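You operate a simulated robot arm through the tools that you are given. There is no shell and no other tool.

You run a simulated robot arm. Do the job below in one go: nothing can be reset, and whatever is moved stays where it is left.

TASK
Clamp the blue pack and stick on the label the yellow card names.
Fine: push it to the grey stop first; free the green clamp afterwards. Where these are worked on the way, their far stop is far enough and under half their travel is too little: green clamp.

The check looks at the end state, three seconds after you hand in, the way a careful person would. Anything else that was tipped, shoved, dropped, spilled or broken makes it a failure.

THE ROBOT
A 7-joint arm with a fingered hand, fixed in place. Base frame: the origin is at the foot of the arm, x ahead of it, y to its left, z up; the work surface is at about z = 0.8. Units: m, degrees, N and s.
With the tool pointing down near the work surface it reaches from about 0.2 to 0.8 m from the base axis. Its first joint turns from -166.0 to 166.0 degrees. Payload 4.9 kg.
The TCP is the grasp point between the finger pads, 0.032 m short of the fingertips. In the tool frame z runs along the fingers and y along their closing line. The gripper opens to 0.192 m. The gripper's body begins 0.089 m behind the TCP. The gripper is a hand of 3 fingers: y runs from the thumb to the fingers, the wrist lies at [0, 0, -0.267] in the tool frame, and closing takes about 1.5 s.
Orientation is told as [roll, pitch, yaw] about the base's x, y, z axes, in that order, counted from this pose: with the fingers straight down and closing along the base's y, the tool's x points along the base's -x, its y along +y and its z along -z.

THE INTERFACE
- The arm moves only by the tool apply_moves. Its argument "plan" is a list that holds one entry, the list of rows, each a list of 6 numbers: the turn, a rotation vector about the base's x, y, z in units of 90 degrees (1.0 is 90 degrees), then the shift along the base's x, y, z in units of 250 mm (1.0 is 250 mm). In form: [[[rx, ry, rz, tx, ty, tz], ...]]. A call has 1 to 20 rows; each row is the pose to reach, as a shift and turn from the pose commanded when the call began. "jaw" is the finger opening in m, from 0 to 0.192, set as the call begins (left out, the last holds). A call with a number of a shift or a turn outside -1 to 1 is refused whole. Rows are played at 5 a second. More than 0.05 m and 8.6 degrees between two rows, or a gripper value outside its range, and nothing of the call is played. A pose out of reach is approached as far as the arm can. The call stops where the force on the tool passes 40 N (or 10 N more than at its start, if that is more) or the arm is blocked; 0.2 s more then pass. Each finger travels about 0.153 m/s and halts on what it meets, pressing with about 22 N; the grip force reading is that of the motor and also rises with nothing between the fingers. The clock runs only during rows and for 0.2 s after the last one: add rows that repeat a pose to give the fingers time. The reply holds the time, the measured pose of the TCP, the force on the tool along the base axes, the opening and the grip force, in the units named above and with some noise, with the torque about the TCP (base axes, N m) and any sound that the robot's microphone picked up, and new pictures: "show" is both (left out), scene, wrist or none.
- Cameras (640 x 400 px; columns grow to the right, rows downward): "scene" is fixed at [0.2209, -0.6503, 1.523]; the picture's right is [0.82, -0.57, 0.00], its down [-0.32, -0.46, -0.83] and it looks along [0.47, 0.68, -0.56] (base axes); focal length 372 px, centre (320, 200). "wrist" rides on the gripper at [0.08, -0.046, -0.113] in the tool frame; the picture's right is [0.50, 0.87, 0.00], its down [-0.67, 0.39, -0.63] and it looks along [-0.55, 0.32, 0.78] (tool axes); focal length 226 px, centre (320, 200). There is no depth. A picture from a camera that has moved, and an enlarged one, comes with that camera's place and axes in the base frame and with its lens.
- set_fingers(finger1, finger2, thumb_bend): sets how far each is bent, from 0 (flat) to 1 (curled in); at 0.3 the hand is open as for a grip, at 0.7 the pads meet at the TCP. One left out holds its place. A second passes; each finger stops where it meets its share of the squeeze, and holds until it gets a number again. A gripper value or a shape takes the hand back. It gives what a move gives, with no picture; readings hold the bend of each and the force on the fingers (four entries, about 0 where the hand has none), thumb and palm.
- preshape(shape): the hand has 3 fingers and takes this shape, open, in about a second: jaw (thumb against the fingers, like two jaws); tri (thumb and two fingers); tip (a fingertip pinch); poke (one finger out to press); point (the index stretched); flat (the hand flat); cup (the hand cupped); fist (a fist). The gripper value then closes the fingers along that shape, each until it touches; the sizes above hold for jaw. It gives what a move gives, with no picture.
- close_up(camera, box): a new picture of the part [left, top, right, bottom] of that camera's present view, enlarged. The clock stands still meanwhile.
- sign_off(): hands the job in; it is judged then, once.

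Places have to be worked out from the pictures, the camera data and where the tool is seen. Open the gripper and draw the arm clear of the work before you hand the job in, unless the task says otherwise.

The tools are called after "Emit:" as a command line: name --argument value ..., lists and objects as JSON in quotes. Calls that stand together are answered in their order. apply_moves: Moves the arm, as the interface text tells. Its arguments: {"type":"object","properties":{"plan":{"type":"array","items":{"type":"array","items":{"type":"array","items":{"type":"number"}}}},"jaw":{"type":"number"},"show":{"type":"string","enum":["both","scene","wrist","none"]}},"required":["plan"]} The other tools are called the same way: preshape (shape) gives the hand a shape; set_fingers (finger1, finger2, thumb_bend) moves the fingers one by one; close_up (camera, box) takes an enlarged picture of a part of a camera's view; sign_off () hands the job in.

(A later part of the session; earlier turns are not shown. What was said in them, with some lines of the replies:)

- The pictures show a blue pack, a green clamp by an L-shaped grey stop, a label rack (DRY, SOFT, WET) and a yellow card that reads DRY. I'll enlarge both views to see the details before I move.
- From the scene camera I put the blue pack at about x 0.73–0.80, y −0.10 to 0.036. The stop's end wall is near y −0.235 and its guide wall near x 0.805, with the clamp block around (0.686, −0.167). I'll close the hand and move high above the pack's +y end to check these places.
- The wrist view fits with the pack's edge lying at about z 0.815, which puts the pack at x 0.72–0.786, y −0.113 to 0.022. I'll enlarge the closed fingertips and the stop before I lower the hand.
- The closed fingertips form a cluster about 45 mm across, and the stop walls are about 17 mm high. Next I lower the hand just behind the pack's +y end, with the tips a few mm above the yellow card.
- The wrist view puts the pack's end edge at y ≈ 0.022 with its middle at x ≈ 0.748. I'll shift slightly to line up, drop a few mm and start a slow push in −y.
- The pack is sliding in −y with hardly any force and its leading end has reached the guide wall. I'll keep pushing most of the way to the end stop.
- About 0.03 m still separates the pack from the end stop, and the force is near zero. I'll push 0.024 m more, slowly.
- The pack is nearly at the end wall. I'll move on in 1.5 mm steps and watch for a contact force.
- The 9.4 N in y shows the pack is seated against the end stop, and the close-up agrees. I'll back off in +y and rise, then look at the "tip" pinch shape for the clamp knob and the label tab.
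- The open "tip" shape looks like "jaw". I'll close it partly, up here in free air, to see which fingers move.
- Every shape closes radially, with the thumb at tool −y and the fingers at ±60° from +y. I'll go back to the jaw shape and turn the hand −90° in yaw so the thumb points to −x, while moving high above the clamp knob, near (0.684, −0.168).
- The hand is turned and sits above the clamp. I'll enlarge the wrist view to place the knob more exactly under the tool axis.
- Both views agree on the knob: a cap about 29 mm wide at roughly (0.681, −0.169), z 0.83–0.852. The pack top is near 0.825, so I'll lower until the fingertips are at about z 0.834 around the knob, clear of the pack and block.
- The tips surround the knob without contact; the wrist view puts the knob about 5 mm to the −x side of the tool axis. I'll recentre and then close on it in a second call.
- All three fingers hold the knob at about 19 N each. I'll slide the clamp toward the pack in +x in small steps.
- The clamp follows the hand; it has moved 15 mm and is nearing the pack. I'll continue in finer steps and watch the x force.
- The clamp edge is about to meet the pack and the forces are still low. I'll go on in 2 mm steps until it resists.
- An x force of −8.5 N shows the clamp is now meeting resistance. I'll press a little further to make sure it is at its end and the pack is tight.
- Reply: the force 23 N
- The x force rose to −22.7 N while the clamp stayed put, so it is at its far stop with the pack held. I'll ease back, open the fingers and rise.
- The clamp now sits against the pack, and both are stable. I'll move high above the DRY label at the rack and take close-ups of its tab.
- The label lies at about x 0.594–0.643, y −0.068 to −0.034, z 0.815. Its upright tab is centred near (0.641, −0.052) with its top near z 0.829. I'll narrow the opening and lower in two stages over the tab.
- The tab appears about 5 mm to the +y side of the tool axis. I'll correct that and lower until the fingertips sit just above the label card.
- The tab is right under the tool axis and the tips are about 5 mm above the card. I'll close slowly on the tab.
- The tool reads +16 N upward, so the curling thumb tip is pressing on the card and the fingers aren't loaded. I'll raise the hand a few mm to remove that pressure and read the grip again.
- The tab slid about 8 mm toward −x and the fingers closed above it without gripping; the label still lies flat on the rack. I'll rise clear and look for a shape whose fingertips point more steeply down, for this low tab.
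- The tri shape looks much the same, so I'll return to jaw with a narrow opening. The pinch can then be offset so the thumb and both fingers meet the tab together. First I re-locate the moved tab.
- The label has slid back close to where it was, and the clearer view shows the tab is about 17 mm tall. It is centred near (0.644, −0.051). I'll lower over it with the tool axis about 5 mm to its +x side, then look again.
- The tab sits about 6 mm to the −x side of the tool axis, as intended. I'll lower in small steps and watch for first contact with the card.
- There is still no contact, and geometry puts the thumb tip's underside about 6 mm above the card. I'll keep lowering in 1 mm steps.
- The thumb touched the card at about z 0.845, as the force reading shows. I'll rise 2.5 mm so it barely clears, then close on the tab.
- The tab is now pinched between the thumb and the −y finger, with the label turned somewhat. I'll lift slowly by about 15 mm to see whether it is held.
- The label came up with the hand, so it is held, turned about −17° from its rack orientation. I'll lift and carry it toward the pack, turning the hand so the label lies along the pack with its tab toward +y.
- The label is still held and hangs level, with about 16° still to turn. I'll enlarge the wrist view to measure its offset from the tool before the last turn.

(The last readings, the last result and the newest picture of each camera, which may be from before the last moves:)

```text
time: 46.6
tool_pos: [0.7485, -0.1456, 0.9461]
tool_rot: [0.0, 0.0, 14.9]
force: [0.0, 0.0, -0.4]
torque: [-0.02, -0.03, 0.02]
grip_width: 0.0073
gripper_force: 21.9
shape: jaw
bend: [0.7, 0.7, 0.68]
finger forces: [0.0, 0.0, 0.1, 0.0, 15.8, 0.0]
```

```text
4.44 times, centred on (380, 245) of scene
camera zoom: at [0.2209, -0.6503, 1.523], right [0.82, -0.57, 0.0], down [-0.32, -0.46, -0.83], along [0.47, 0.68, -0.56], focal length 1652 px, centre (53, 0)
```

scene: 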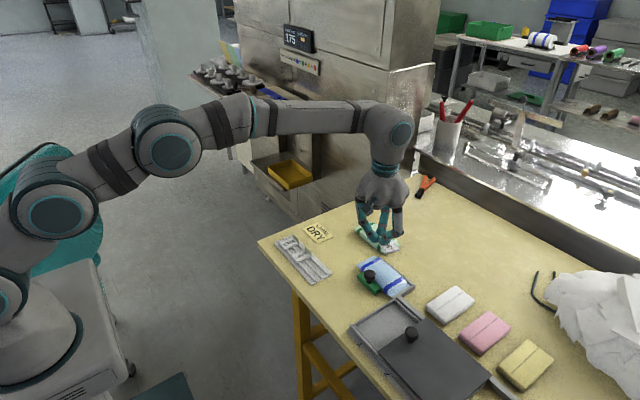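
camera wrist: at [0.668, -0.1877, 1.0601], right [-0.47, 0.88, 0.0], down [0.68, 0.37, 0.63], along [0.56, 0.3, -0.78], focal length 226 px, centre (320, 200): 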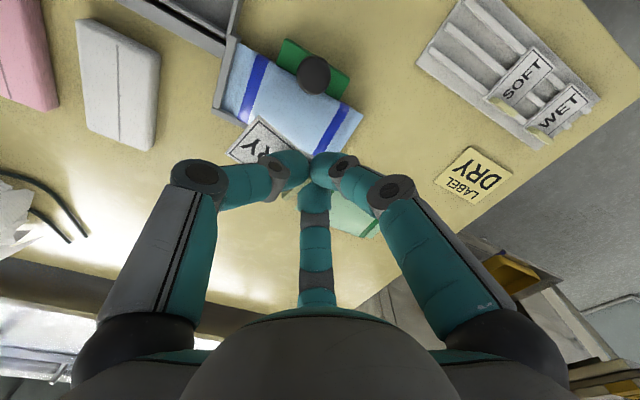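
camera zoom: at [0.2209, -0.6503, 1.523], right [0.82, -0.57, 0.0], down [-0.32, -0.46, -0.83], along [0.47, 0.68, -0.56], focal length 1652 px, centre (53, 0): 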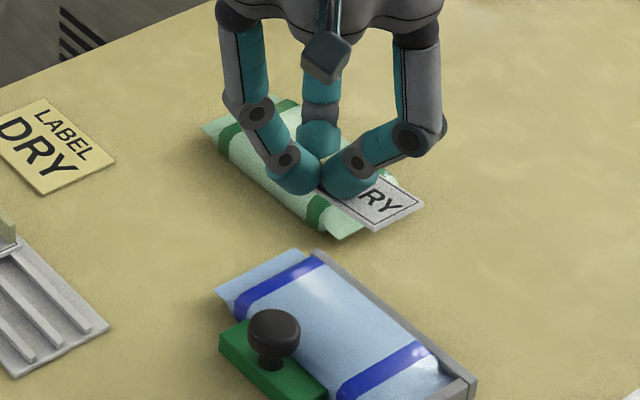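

The label is now aligned, about level, with its surface roughly 21 mm below the TCP. I'll zoom in to see how the fingertips sit relative to the label's underside before lowering.

Emit:
close_up --camera "scene" --box '[375, 215, 435, 260]'

Emit:
apply_moves --plan '[[[0, 0, 0.01, -0.017, 0.006, -0.06], [0, 0, 0.016, -0.034, 0.012, -0.14], [0, 0, 0.016, -0.034, 0.012, -0.22], [0, 0, 0.016, -0.034, 0.012, -0.28], [0, 0, 0.016, -0.034, 0.012, -0.28]]]'

Emit:
close_up --camera "scene" --box '[345, 225, 425, 300]'

Emit:
close_up --camera "wrist" --box '[200, 20, 400, 180]'

```text
8.89 times, centred on (405, 238) of scene
camera zoom: at [0.2209, -0.6503, 1.523], right [0.82, -0.57, 0.0], down [-0.32, -0.46, -0.83], along [0.47, 0.68, -0.56], focal length 3305 px, centre (-436, -133)
```

zoom: 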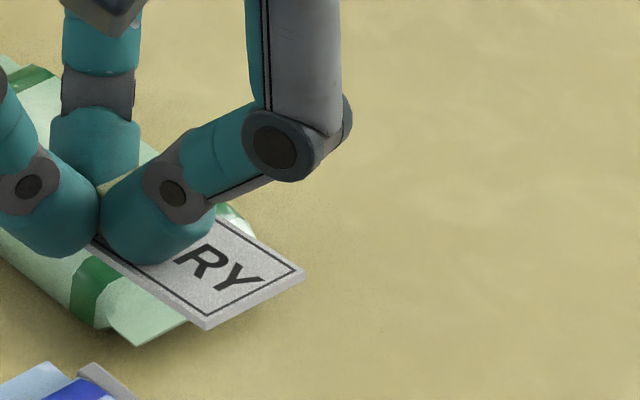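

```text
time: 47.8
tool_pos: [0.7383, -0.1439, 0.876]
tool_rot: [0.0, 0.0, 16.4]
force: [-0.1, -0.1, 0.5]
torque: [-0.01, 0.0, -0.01]
grip_width: 0.0077
gripper_force: 21.6
shape: jaw
bend: [0.7, 0.7, 0.68]
finger forces: [0.0, 0.1, 0.1, 0.0, 15.7, 0.1]
camera wrist: at [0.6753, -0.2078, 0.9877], right [-0.72, 0.69, 0.0], down [0.54, 0.56, 0.63], along [0.44, 0.46, -0.78], focal length 226 px, centre (320, 200)
```

scene: 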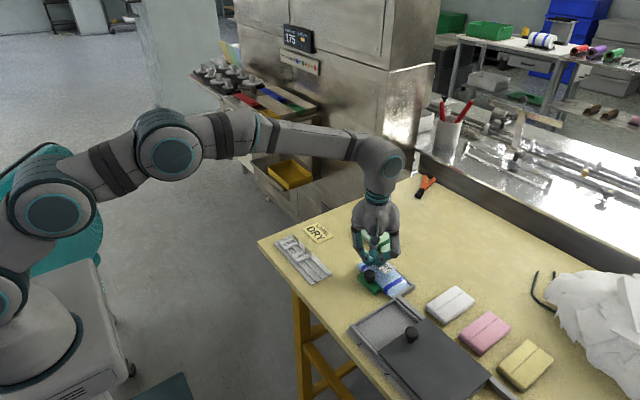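
wrist: 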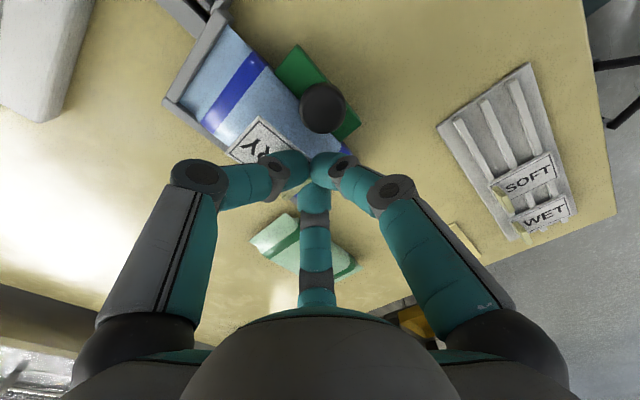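

```text
5.33 times, centred on (385, 262) of scene
camera zoom: at [0.2209, -0.6503, 1.523], right [0.82, -0.57, 0.0], down [-0.32, -0.46, -0.83], along [0.47, 0.68, -0.56], focal length 1983 px, centre (-27, -133)
```

zoom: 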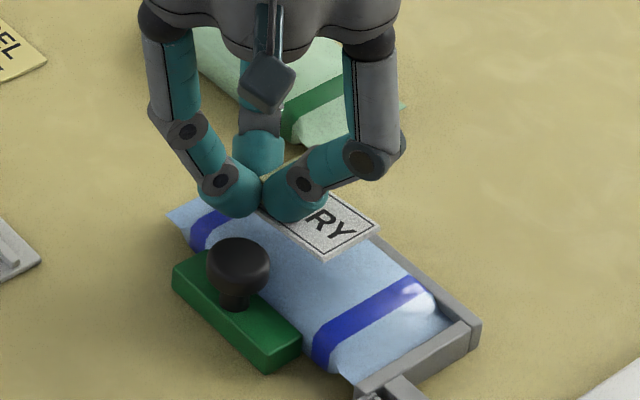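

```text
2.50 times, centred on (300, 100) of wrist
camera zoom: at [0.6753, -0.2078, 0.9877], right [-0.72, 0.69, 0.0], down [0.54, 0.56, 0.63], along [0.44, 0.46, -0.78], focal length 565 px, centre (370, 450)
```

zoom: 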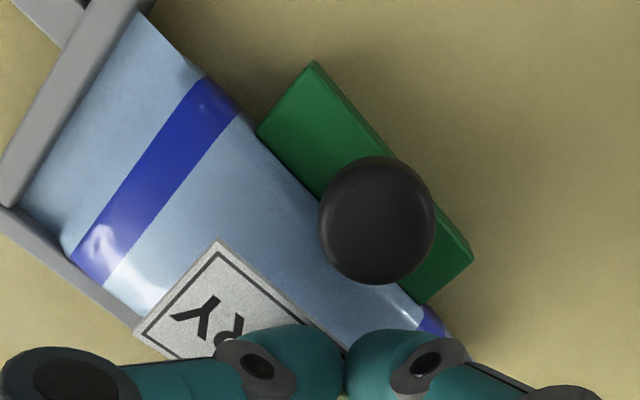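

The fingertips extend about 7 mm below the label's underside, so they will touch the pack first and the label can be let down gently between them. I'll nudge the hand away from the knob and lower in fine steps to first contact.

Emit:
apply_moves --plan '[[[0, 0, 0, 0.012, 0.016, -0.02], [0, 0, 0, 0.012, 0.016, -0.04], [0, 0, 0, 0.012, 0.016, -0.056], [0, 0, 0, 0.012, 0.016, -0.064], [0, 0, 0, 0.012, 0.016, -0.07]]]' --show "none"

Emit:
close_up --camera "scene" --box '[345, 225, 425, 300]'

Emit:
close_up --camera "wrist" --box '[200, 20, 400, 180]'

```text
time: 49.0
tool_pos: [0.7424, -0.1384, 0.8606]
tool_rot: [0.0, -0.1, 16.3]
force: [0.3, -0.3, 2.0]
torque: [0.0, -0.04, 0.02]
grip_width: 0.0077
gripper_force: 21.8
shape: jaw
bend: [0.7, 0.7, 0.68]
finger forces: [0.0, 0.0, 0.0, 0.0, 17.2, 0.0]
```

```text
5.33 times, centred on (385, 262) of scene
camera zoom: at [0.2209, -0.6503, 1.523], right [0.82, -0.57, 0.0], down [-0.32, -0.46, -0.83], along [0.47, 0.68, -0.56], focal length 1983 px, centre (-27, -133)
```

zoom: 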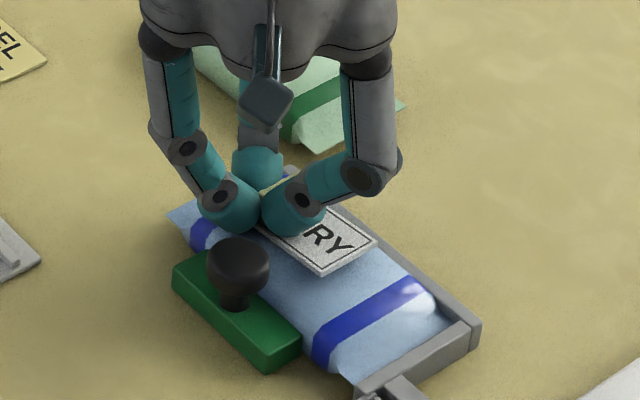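

```text
2.50 times, centred on (300, 100) of wrist
camera zoom: at [0.6794, -0.2042, 0.9725], right [-0.72, 0.69, 0.0], down [0.53, 0.56, 0.63], along [0.44, 0.46, -0.78], focal length 565 px, centre (370, 450)
```

zoom: 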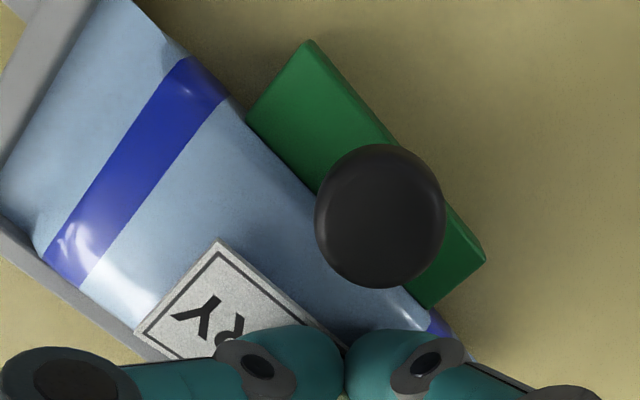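

A first light contact of about 2 N shows. By my triangulation the label is centred near (0.754, −0.172), well inside the pack between the stripes, so I'll lower a little more to press it gently.

Emit:
apply_moves --plan '[[[0, 0, 0, 0, 0, -0.004], [0, 0, 0, 0, 0, -0.008], [0, 0, 0, 0, 0, -0.008]]]' --show "none"

Emit:
close_up --camera "scene" --box '[360, 235, 410, 280]'

```text
time: 49.8
tool_pos: [0.7434, -0.1389, 0.8587]
tool_rot: [0.0, -0.1, 16.4]
force: [-4.6, 2.1, 10.4]
torque: [0.01, 0.12, -0.02]
grip_width: 0.007
gripper_force: 21.6
shape: jaw
bend: [0.7, 0.7, 0.67]
finger forces: [0.0, 0.0, 0.1, 0.1, 0.1, 0.0]
```

```text
8.89 times, centred on (385, 258) of scene
camera zoom: at [0.2209, -0.6503, 1.523], right [0.82, -0.57, 0.0], down [-0.32, -0.46, -0.83], along [0.47, 0.68, -0.56], focal length 3305 px, centre (-258, -311)
```

zoom: 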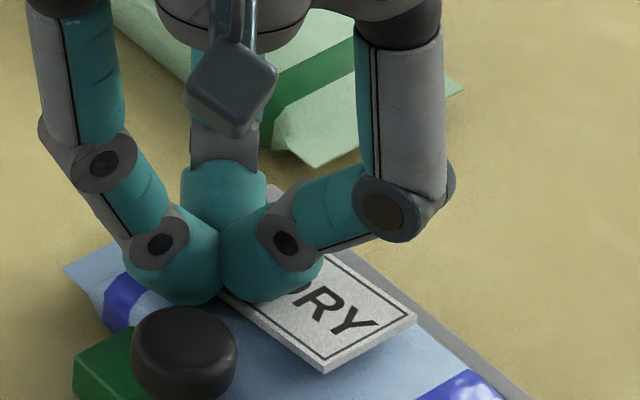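

Contact is now about 10 N and the thumb's load has gone to zero, so the label has met the pack. I'll open the fingers slightly so the tab is let go in place.

Emit:
apply_moves --plan '[[[0, 0, 0, 0, 0, 0.004], [0, 0, 0, 0, 0, 0.008], [0, 0, 0, 0, 0, 0.008]]]' --jaw 0.02 --show "none"

Emit:
close_up --camera "scene" --box '[360, 235, 410, 280]'

Emit:
close_up --camera "wrist" --box '[200, 20, 400, 180]'

```text
time: 50.6
tool_pos: [0.7438, -0.1401, 0.858]
tool_rot: [0.0, 0.0, 16.3]
force: [-0.4, 1.9, 5.0]
torque: [0.02, 0.01, 0.0]
grip_width: 0.0197
gripper_force: 0.1
shape: jaw
bend: [0.74, 0.74, 0.67]
finger forces: [0.0, 0.1, 0.1, 0.0, 4.8, 0.1]
```

```text
8.89 times, centred on (385, 258) of scene
camera zoom: at [0.2209, -0.6503, 1.523], right [0.82, -0.57, 0.0], down [-0.32, -0.46, -0.83], along [0.47, 0.68, -0.56], focal length 3305 px, centre (-258, -311)
```

zoom: 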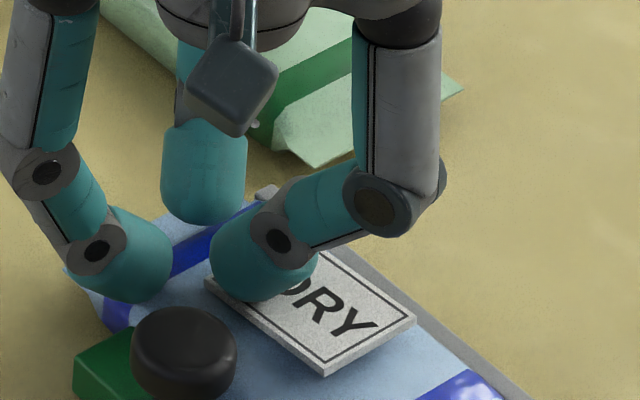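

```text
2.50 times, centred on (300, 100) of wrist
camera zoom: at [0.6801, -0.2043, 0.9713], right [-0.72, 0.69, 0.0], down [0.54, 0.56, 0.63], along [0.44, 0.46, -0.78], focal length 565 px, centre (370, 450)
```

zoom: 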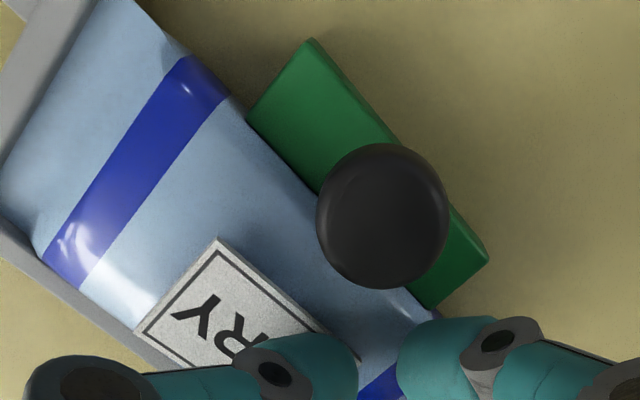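

The tab is free and the thumb presses the label on the pack with about 5 N. I'll press it down a bit more for a moment, then open slightly and rise.

Emit:
apply_moves --plan '[[[0, 0, 0, 0, 0, -0.006], [0, 0, 0, 0, 0, -0.01], [0, 0, 0, 0, 0, -0.01], [0, 0, 0, 0, 0, -0.01]]]' --show "none"

Emit:
apply_moves --plan '[[[0, 0, 0, 0, 0, 0.01], [0, 0, 0, 0, 0, 0.02], [0, 0, 0, 0, 0, 0.02], [0, 0, 0, 0, 0, 0.04]]]' --jaw 0.03 --show "none"

Emit:
close_up --camera "scene" --box '[360, 235, 410, 280]'

Emit:
close_up --camera "wrist" --box '[200, 20, 400, 180]'

```text
time: 51.6
tool_pos: [0.7435, -0.1393, 0.8573]
tool_rot: [0.0, 0.1, 16.4]
force: [0.8, 1.0, 7.0]
torque: [-0.09, -0.06, 0.02]
grip_width: 0.0202
gripper_force: 0.1
shape: jaw
bend: [0.74, 0.74, 0.67]
finger forces: [0.7, 0.1, 0.0, 0.0, 5.6, 0.0]
```

```text
time: 52.6
tool_pos: [0.7428, -0.1402, 0.8672]
tool_rot: [0.0, 0.1, 16.2]
force: [0.4, 0.2, 0.3]
torque: [0.01, 0.01, 0.01]
grip_width: 0.0299
gripper_force: 0.1
shape: jaw
bend: [0.76, 0.76, 0.7]
finger forces: [0.1, 0.1, 0.1, 0.0, 0.0, 0.0]
```

```text
8.89 times, centred on (385, 258) of scene
camera zoom: at [0.2209, -0.6503, 1.523], right [0.82, -0.57, 0.0], down [-0.32, -0.46, -0.83], along [0.47, 0.68, -0.56], focal length 3305 px, centre (-258, -311)
```

zoom: 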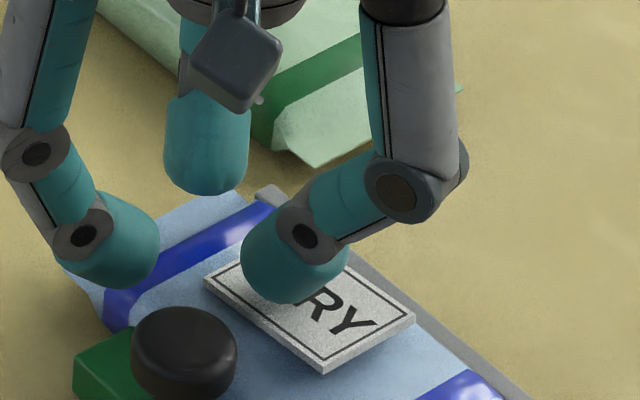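

```text
2.50 times, centred on (300, 100) of wrist
camera zoom: at [0.6802, -0.2047, 0.9792], right [-0.72, 0.69, 0.0], down [0.54, 0.56, 0.63], along [0.44, 0.46, -0.78], focal length 565 px, centre (370, 450)
```

zoom: 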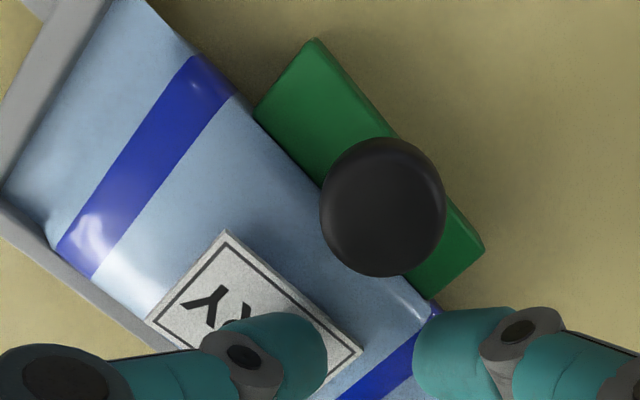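

The label stays on the pack as the hand rises. I'll go straight up to clear everything and take a full look.

Emit:
apply_moves --plan '[[[0, 0, 0, 0, 0, 0.08], [0, 0, 0, 0, 0, 0.18], [0, 0, 0, 0, 0.06, 0.3], [0, 0, 0, -0.1, 0.2, 0.36], [0, 0, 0, -0.2, 0.34, 0.36], [0, 0, 0, -0.2, 0.34, 0.36]]]'

Emit:
close_up --camera "scene" --box '[345, 235, 425, 300]'

Emit:
close_up --camera "wrist" --box '[140, 0, 340, 160]'

```text
time: 54.0
tool_pos: [0.6943, -0.0527, 0.957]
tool_rot: [0.0, 0.1, 16.4]
force: [0.2, 0.2, 0.2]
torque: [-0.01, 0.0, 0.0]
grip_width: 0.0299
gripper_force: 0.0
shape: jaw
bend: [0.76, 0.76, 0.7]
finger forces: [0.0, 0.0, 0.1, 0.0, 0.0, 0.1]
camera wrist: at [0.6316, -0.1182, 1.0703], right [-0.72, 0.69, 0.0], down [0.54, 0.56, 0.63], along [0.44, 0.46, -0.78], focal length 226 px, centre (320, 200)
```

scene: 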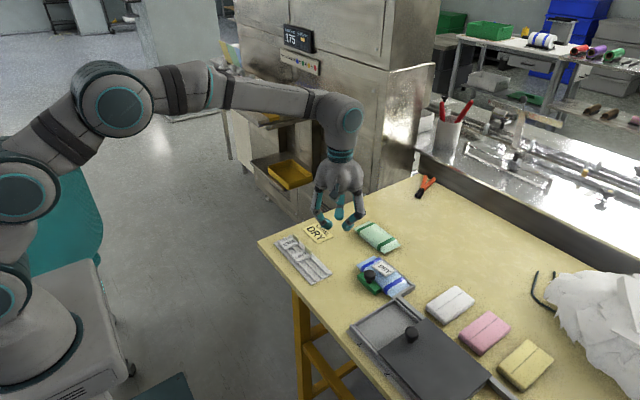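
wrist: 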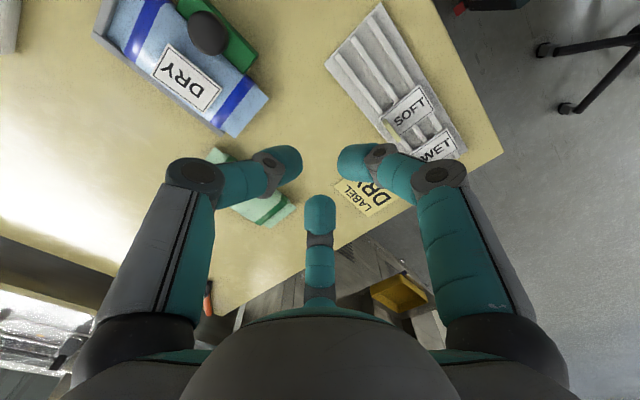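

```text
6.15 times, centred on (385, 268) of scene
camera zoom: at [0.2209, -0.6503, 1.523], right [0.82, -0.57, 0.0], down [-0.32, -0.46, -0.83], along [0.47, 0.68, -0.56], focal length 2288 px, centre (-80, -215)
```

zoom: 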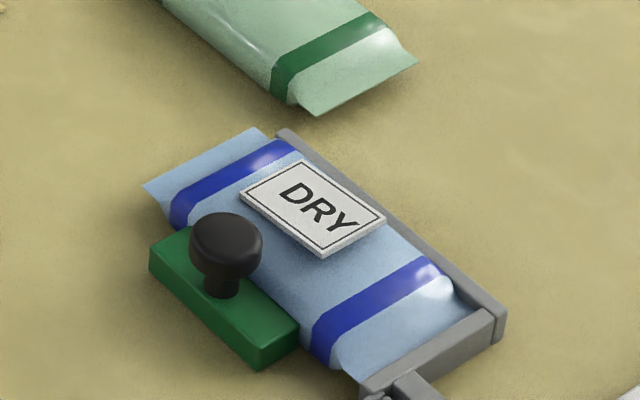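

```text
2.50 times, centred on (240, 80) of wrist
camera zoom: at [0.6316, -0.1182, 1.0703], right [-0.72, 0.69, 0.0], down [0.54, 0.56, 0.63], along [0.44, 0.46, -0.78], focal length 565 px, centre (520, 500)
```

zoom: 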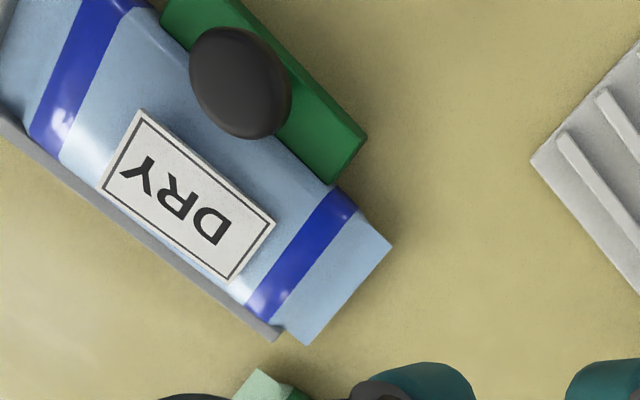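

The DRY label is flat on the pack between the stripes; its handling tab has come off with the placing. Next I free the clamp: I turn back to yaw −90° and move above the knob near (0.704, −0.172).

Emit:
apply_moves --plan '[[[0, 0, -0.09, 0, 0, 0.03], [0, 0, -0.18, 0, 0, 0.03], [0, 0, -0.27, 0.01, -0.04, 0.03], [0, 0, -0.36, 0.015, -0.1, 0.03], [0, 0, -0.45, 0.02, -0.16, 0.03], [0, 0, -0.54, 0.025, -0.22, 0.03], [0, 0, -0.63, 0.03, -0.28, 0.03], [0, 0, -0.72, 0.035, -0.34, 0.03], [0, 0, -0.81, 0.04, -0.4, 0.03], [0, 0, -0.9, 0.043, -0.45, 0.03], [0, 0, -0.98, 0.043, -0.473, 0.03], [0, 0, -1.0, 0.043, -0.473, 0.03]]]' --jaw 0.08 --show "none"

Emit:
apply_moves --plan '[[[0, 0, -0.09, 0, 0, 0], [0, 0, -0.165, 0, 0, 0], [0, 0, -0.182, 0, 0, 0], [0, 0, -0.182, 0, 0, 0]]]'

Emit:
close_up --camera "wrist" --box '[240, 60, 400, 160]'

```text
time: 56.6
tool_pos: [0.7037, -0.1735, 0.962]
tool_rot: [0.1, 0.0, -73.8]
force: [-0.6, -0.7, -0.2]
torque: [-0.03, -0.01, 0.03]
grip_width: 0.0796
gripper_force: 0.1
shape: jaw
bend: [0.41, 0.41, 0.7]
finger forces: [0.0, 0.0, 0.0, 0.0, 0.0, 0.0]
```

```text
time: 57.6
tool_pos: [0.7028, -0.1736, 0.9633]
tool_rot: [-0.1, 0.1, -90.1]
force: [-0.2, 0.2, 0.4]
torque: [0.02, 0.02, 0.01]
grip_width: 0.0798
gripper_force: 0.1
shape: jaw
bend: [0.41, 0.41, 0.7]
finger forces: [0.0, 0.0, 0.0, 0.1, 0.1, 0.0]
camera wrist: at [0.6577, -0.0915, 1.0764], right [0.87, 0.5, 0.0], down [0.39, -0.67, 0.63], along [0.31, -0.55, -0.78], focal length 226 px, centre (320, 200)
```

scene: 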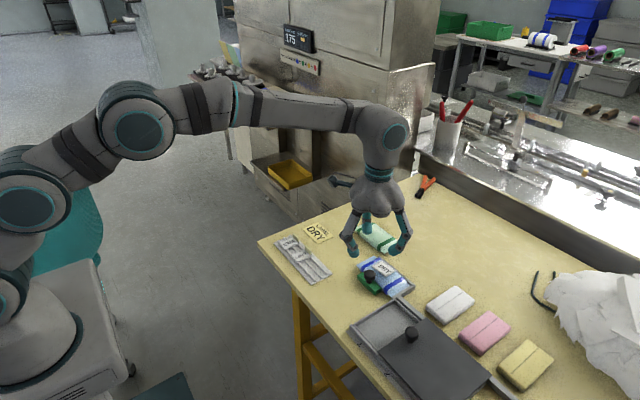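
wrist: 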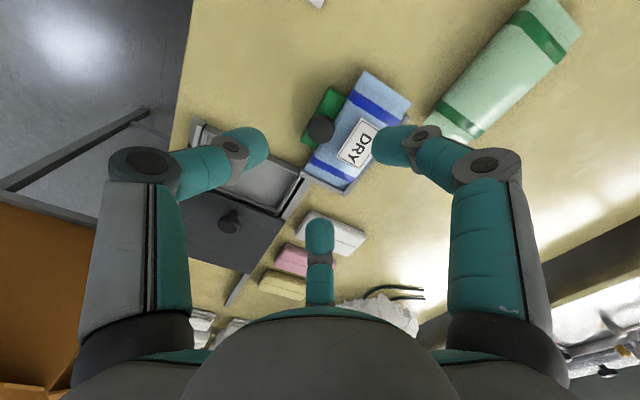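

```text
4.00 times, centred on (320, 110) of wrist
camera zoom: at [0.6577, -0.0915, 1.0764], right [0.87, 0.5, 0.0], down [0.39, -0.67, 0.63], along [0.31, -0.55, -0.78], focal length 904 px, centre (320, 560)
```

zoom: 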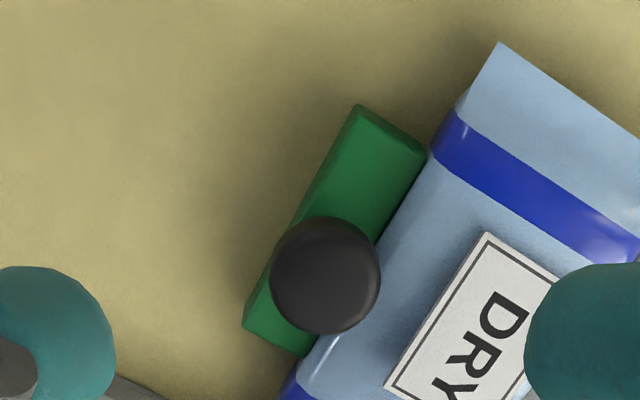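

The knob is almost straight under the tool axis, about (0.704, −0.172). I'll lower to the same height as the earlier grip and close.

Emit:
apply_moves --plan '[[[0, 0, 0, 0.003, 0.006, -0.12], [0, 0, 0, 0.003, 0.006, -0.24], [0, 0, 0, 0.003, 0.006, -0.34], [0, 0, 0, 0.003, 0.006, -0.39], [0, 0, 0, 0.003, 0.006, -0.39]]]' --show "none"

Emit:
close_up --camera "scene" --box '[335, 215, 425, 300]'

Emit:
close_up --camera "wrist" --box '[220, 80, 420, 240]'

```text
time: 58.8
tool_pos: [0.7053, -0.17, 0.8646]
tool_rot: [0.0, 0.0, -90.0]
force: [1.4, 0.6, -0.3]
torque: [0.0, 0.03, -0.02]
grip_width: 0.0797
gripper_force: 0.0
shape: jaw
bend: [0.41, 0.41, 0.7]
finger forces: [0.0, 0.0, 0.0, 0.1, 0.0, 0.0]
```

```text
4.71 times, centred on (380, 258) of scene
camera zoom: at [0.2209, -0.6503, 1.523], right [0.82, -0.57, 0.0], down [-0.32, -0.46, -0.83], along [0.47, 0.68, -0.56], focal length 1750 px, centre (38, -71)
```

zoom: 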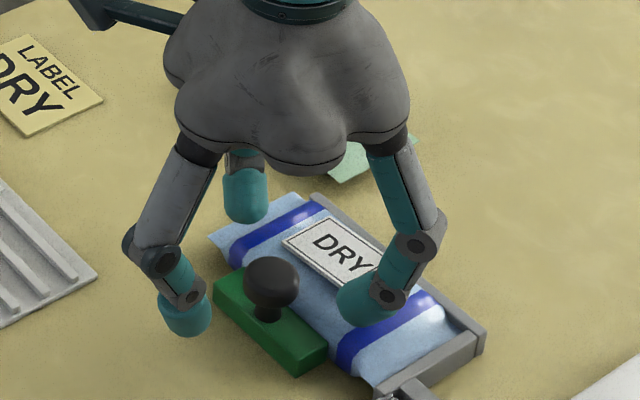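

```text
2.50 times, centred on (320, 160) of wrist
camera zoom: at [0.6595, -0.0886, 0.9785], right [0.87, 0.5, 0.0], down [0.39, -0.67, 0.63], along [0.32, -0.55, -0.78], focal length 565 px, centre (320, 300)
```

zoom: 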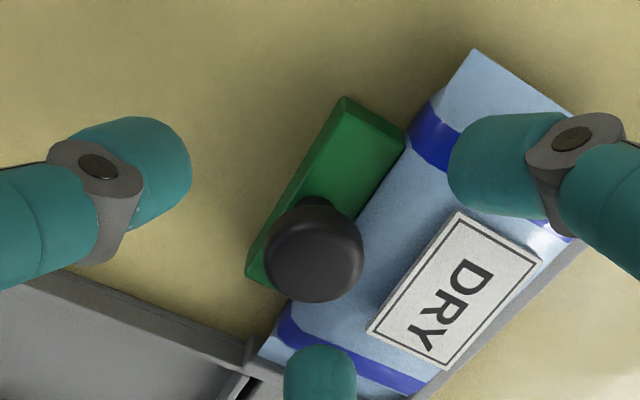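

The fingers sit clear of the label and around the knob with no contact. I'll close on the knob.

Emit:
apply_moves --plan '[[[0, 0, 0, 0, 0, 0], [0, 0, 0, 0, 0, 0], [0, 0, 0, 0, 0, 0], [0, 0, 0, 0, 0, 0]]]' --jaw 0.0 --show "none"

Emit:
close_up --camera "scene" --box '[335, 215, 425, 300]'

```text
time: 59.8
tool_pos: [0.7046, -0.1696, 0.8646]
tool_rot: [-0.1, -0.1, -90.0]
force: [-1.5, -0.4, -4.5]
torque: [-0.02, 0.04, -0.02]
grip_width: 0.0231
gripper_force: 22.0
shape: jaw
bend: [0.74, 0.77, 0.7]
finger forces: [18.2, 19.2, 0.0, 0.1, 19.8, 0.0]
```

```text
4.71 times, centred on (380, 258) of scene
camera zoom: at [0.2209, -0.6503, 1.523], right [0.82, -0.57, 0.0], down [-0.32, -0.46, -0.83], along [0.47, 0.68, -0.56], focal length 1750 px, centre (38, -71)
```

zoom: 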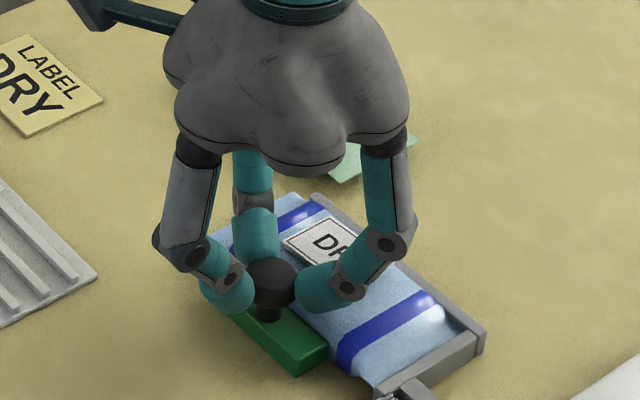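

The grip on the knob is firm again, about 19 N per finger. I'll draw the clamp back in −x toward its starting place.

Emit:
apply_moves --plan '[[[0, 0, 0, -0.012, 0, 0], [0, 0, 0, -0.024, 0, 0], [0, 0, 0, -0.036, 0, 0], [0, 0, 0, -0.048, 0, 0], [0, 0, 0, -0.06, 0, 0], [0, 0, 0, -0.072, 0, 0], [0, 0, 0, -0.084, 0, 0], [0, 0, 0, -0.096, 0, 0], [0, 0, 0, -0.104, 0, 0]]]'

Emit:
close_up --camera "scene" --box '[335, 215, 425, 300]'

```text
time: 61.8
tool_pos: [0.6781, -0.1701, 0.8654]
tool_rot: [-0.1, 0.0, -90.1]
force: [0.5, 11.7, -6.6]
torque: [0.33, -0.01, -0.05]
grip_width: 0.0228
gripper_force: 22.1
shape: jaw
bend: [0.74, 0.77, 0.7]
finger forces: [22.7, 17.9, 0.1, 0.1, 19.8, 0.1]
camera wrist: at [0.6329, -0.0896, 0.9783], right [0.87, 0.5, 0.0], down [0.39, -0.67, 0.63], along [0.32, -0.55, -0.78], focal length 226 px, centre (320, 200)
```

scene: 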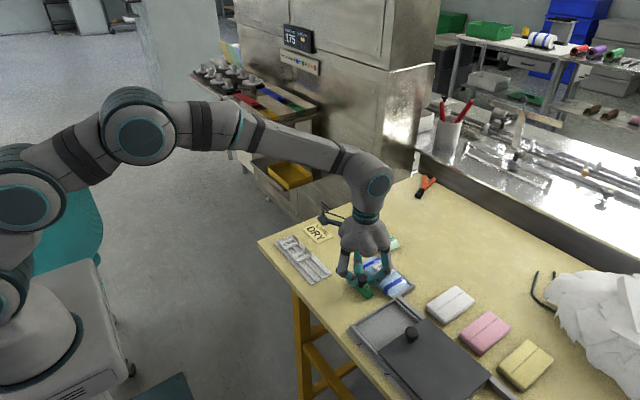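
wrist: 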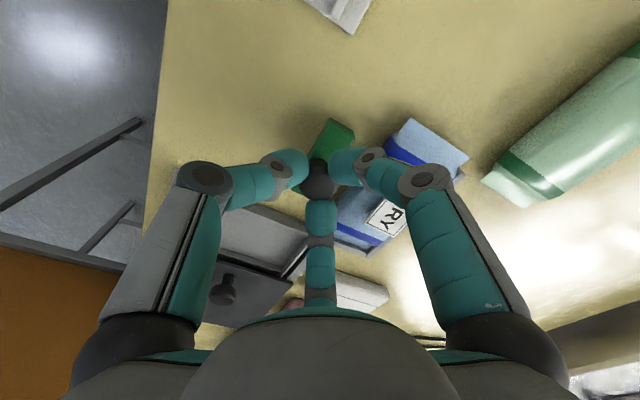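

```text
4.71 times, centred on (380, 258) of scene
camera zoom: at [0.2209, -0.6503, 1.523], right [0.82, -0.57, 0.0], down [-0.32, -0.46, -0.83], along [0.47, 0.68, -0.56], focal length 1750 px, centre (38, -71)
```

zoom: 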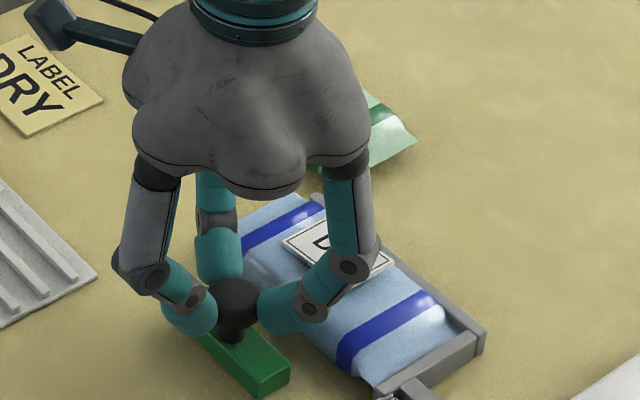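

The clamp is back at about its starting place, with the pack and label unmoved. I'll draw it a few mm further to see whether it has reached its own end stop.

Emit:
apply_moves --plan '[[[0, 0, 0, -0.006, 0, 0], [0, 0, 0, -0.012, 0, 0], [0, 0, 0, -0.012, 0, 0]]]' --show "none"

```text
time: 62.6
tool_pos: [0.6758, -0.1715, 0.8661]
tool_rot: [0.0, 0.0, -90.0]
force: [6.0, 12.4, -14.0]
torque: [0.37, -0.15, -0.05]
grip_width: 0.0219
gripper_force: 21.8
shape: jaw
bend: [0.73, 0.76, 0.7]
finger forces: [22.9, 19.1, 0.1, 0.0, 16.2, 0.0]
```

The x force of +6 N means the clamp is at its open end stop. I'll relax the pull, open the fingers and rise.

Emit:
apply_moves --plan '[[[0, 0, 0, 0.006, 0, 0], [0, 0, 0, 0.006, 0, 0], [0, 0, 0, 0.006, 0, 0], [0, 0, 0, 0.006, 0, 0.04], [0, 0, 0, 0.006, 0, 0.14], [0, 0, 0, 0.006, 0, 0.28], [0, 0, 0, 0.006, 0, 0.4], [0, 0, 0, -0.15, 0.05, 0.5], [0, 0, 0, -0.3, 0.15, 0.6], [0, 0, 0, -0.45, 0.25, 0.7]]]' --jaw 0.08

Emit:
close_up --camera "scene" --box '[335, 225, 425, 300]'

Emit:
close_up --camera "scene" --box '[265, 215, 355, 290]'

Emit:
close_up --camera "scene" --box '[330, 210, 570, 400]'

```text
refused: row 9 steps farther than a row can; nothing moved
```

```text
5.33 times, centred on (380, 262) of scene
camera zoom: at [0.2209, -0.6503, 1.523], right [0.82, -0.57, 0.0], down [-0.32, -0.46, -0.83], along [0.47, 0.68, -0.56], focal length 1983 px, centre (0, -133)
```

zoom: 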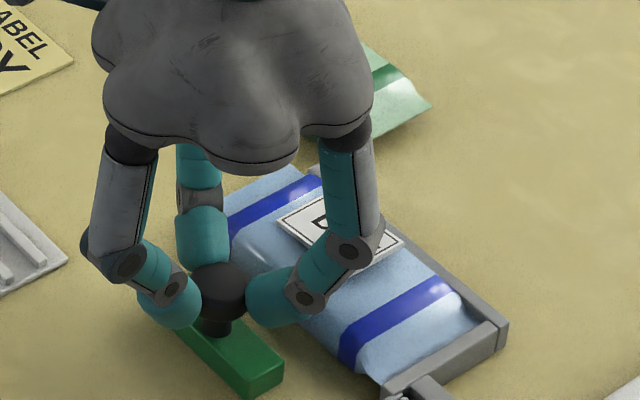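

```text
5.33 times, centred on (310, 252) of scene
camera zoom: at [0.2209, -0.6503, 1.523], right [0.82, -0.57, 0.0], down [-0.32, -0.46, -0.83], along [0.47, 0.68, -0.56], focal length 1983 px, centre (373, -80)
```

zoom: 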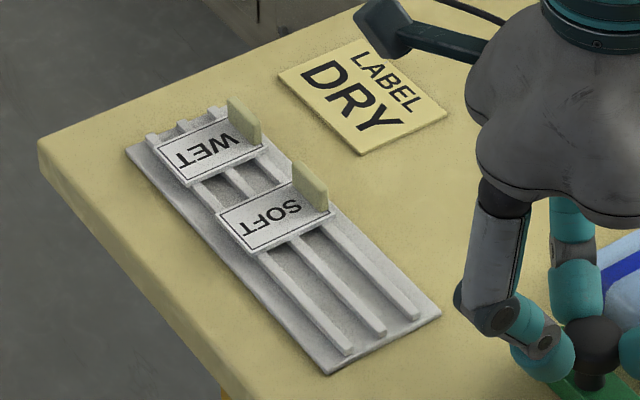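

```text
2.11 times, centred on (450, 305) of scene
camera zoom: at [0.2209, -0.6503, 1.523], right [0.82, -0.57, 0.0], down [-0.32, -0.46, -0.83], along [0.47, 0.68, -0.56], focal length 783 px, centre (46, -21)
```

zoom: 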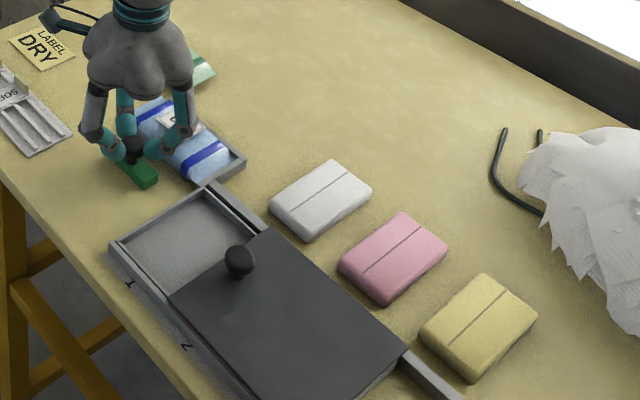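

That move was refused for too large a step and nothing moved. The rack, the card and the other items look untouched, so I'll repeat the release with smaller steps.

Emit:
apply_moves --plan '[[[0, 0, 0, 0.006, 0, 0], [0, 0, 0, 0.006, 0, 0], [0, 0, 0, 0.006, 0, 0], [0, 0, 0, 0.006, 0, 0.04], [0, 0, 0, 0.006, 0, 0.14], [0, 0, 0, 0.006, 0, 0.28], [0, 0, 0, 0.006, 0, 0.4], [0, 0, 0, -0.1, 0.05, 0.48], [0, 0, 0, -0.2, 0.12, 0.56], [0, 0, 0, -0.3, 0.18, 0.64], [0, 0, 0, -0.4, 0.24, 0.72], [0, 0, 0, -0.5, 0.3, 0.8], [0, 0, 0, -0.5, 0.3, 0.8]]]' --jaw 0.08

Emit:
close_up --camera "scene" --box '[335, 225, 425, 300]'

Emit:
close_up --camera "scene" --box '[250, 200, 430, 312]'

```text
time: 65.4
tool_pos: [0.5498, -0.0956, 1.0685]
tool_rot: [0.1, 0.0, -90.0]
force: [0.1, -0.2, 0.1]
torque: [-0.01, 0.02, -0.03]
grip_width: 0.0799
gripper_force: 0.1
shape: jaw
bend: [0.41, 0.41, 0.7]
finger forces: [0.0, 0.1, 0.0, 0.0, 0.0, 0.1]
camera wrist: at [0.5047, -0.0142, 1.1818], right [0.87, 0.5, 0.0], down [0.39, -0.67, 0.63], along [0.32, -0.55, -0.78], focal length 226 px, centre (320, 200)
```

scene: 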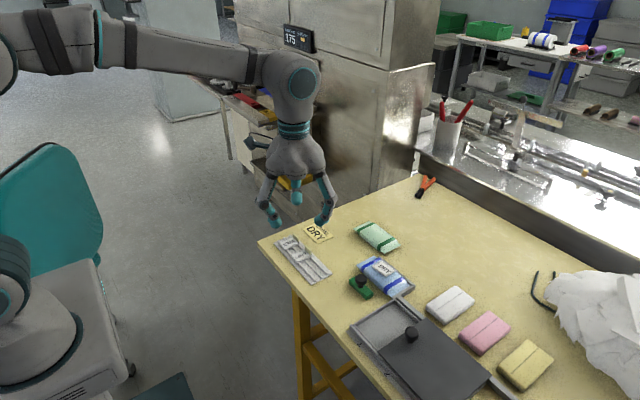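
wrist: 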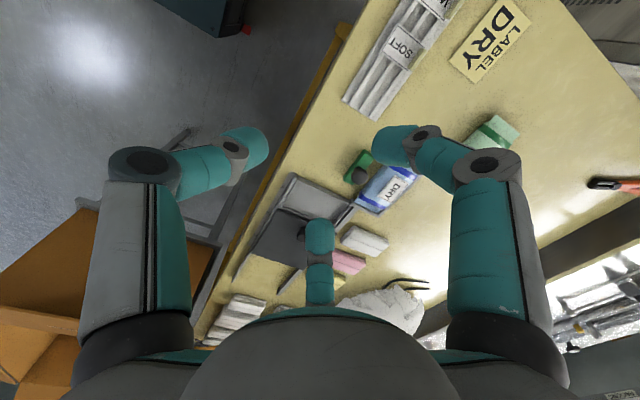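

```text
5.33 times, centred on (380, 262) of scene
camera zoom: at [0.2209, -0.6503, 1.523], right [0.82, -0.57, 0.0], down [-0.32, -0.46, -0.83], along [0.47, 0.68, -0.56], focal length 1983 px, centre (0, -133)
```

zoom: 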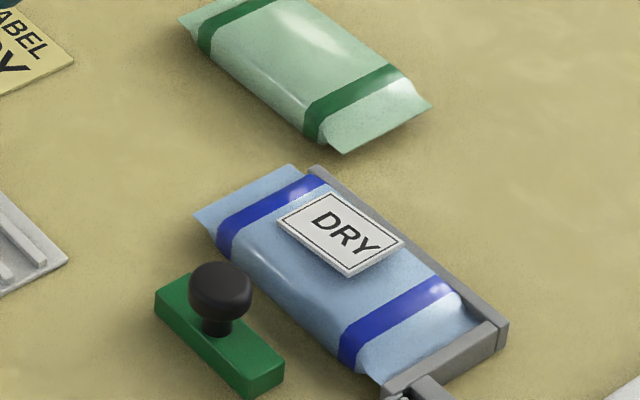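

```text
3.56 times, centred on (340, 256) of scene
camera zoom: at [0.2209, -0.6503, 1.523], right [0.82, -0.57, 0.0], down [-0.32, -0.46, -0.83], along [0.47, 0.68, -0.56], focal length 1322 px, centre (249, 1)
```

zoom: 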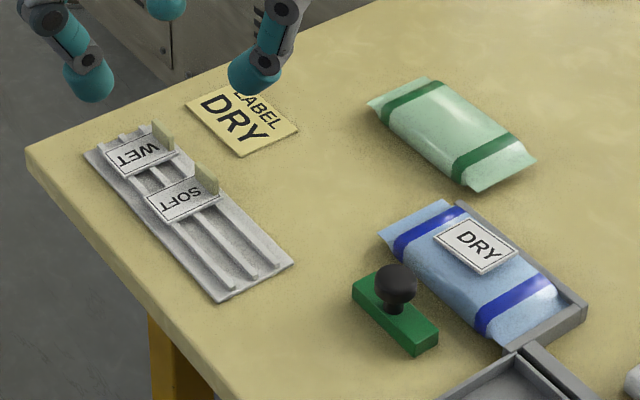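

The pack sits at the stop with the DRY label on it, the clamp is back at its open position, and the card, rack, green pack and other items look untouched. I'll open the hand fully, here clear of the work.

Emit:
apply_moves --plan '[[[0, 0, 0, -0.05, 0, 0.05], [0, 0, 0, -0.1, 0, 0.1], [0, 0, 0, -0.1, 0, 0.1], [0, 0, 0, -0.1, 0, 0.1]]]' --jaw 0.192 --show "scene"

```text
time: 66.4
tool_pos: [0.5229, -0.0965, 1.0937]
tool_rot: [0.0, 0.0, -90.1]
force: [0.4, -0.1, -0.1]
torque: [-0.01, -0.03, -0.02]
grip_width: 0.1921
gripper_force: 0.1
shape: jaw
bend: [0.3, 0.3, 0.3]
finger forces: [0.0, 0.0, 0.1, 0.0, 0.0, 0.1]
```

scene: 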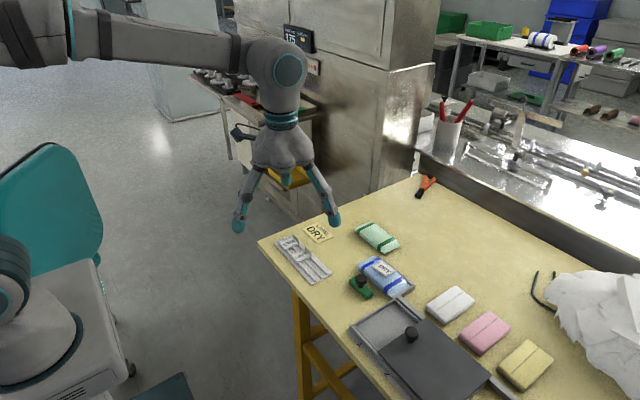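

The hand is open and clear, and the last picture shows the work in its finished state. I'm handing the job in.

Emit:
sign_off

```text
The job is handed in.
```

The blue pack is at the grey stop with the DRY label on it, and the green clamp is free again. I've handed the job in, but no result came back.

- **Pack:** I slid it along the guide wall until it pressed against the end stop, at about 9 N.
- **Clamp:** I pushed it to its far stop, where it held firm at about 23 N. After the labelling I drew it back to its open end stop.
- **Label:** The DRY label lies on top of the pack between the two blue stripes, along its length. I pressed it down with the thumb at up to about 10 N. Its small pull tab was no longer there after placing, and I did not see it anywhere in the pictures.

My first try at gripping the label failed and shifted it a few mm on the rack; the second try held. In the last pictures the other two labels, the rack, the yellow card, the green pack and the rest of the table look untouched.
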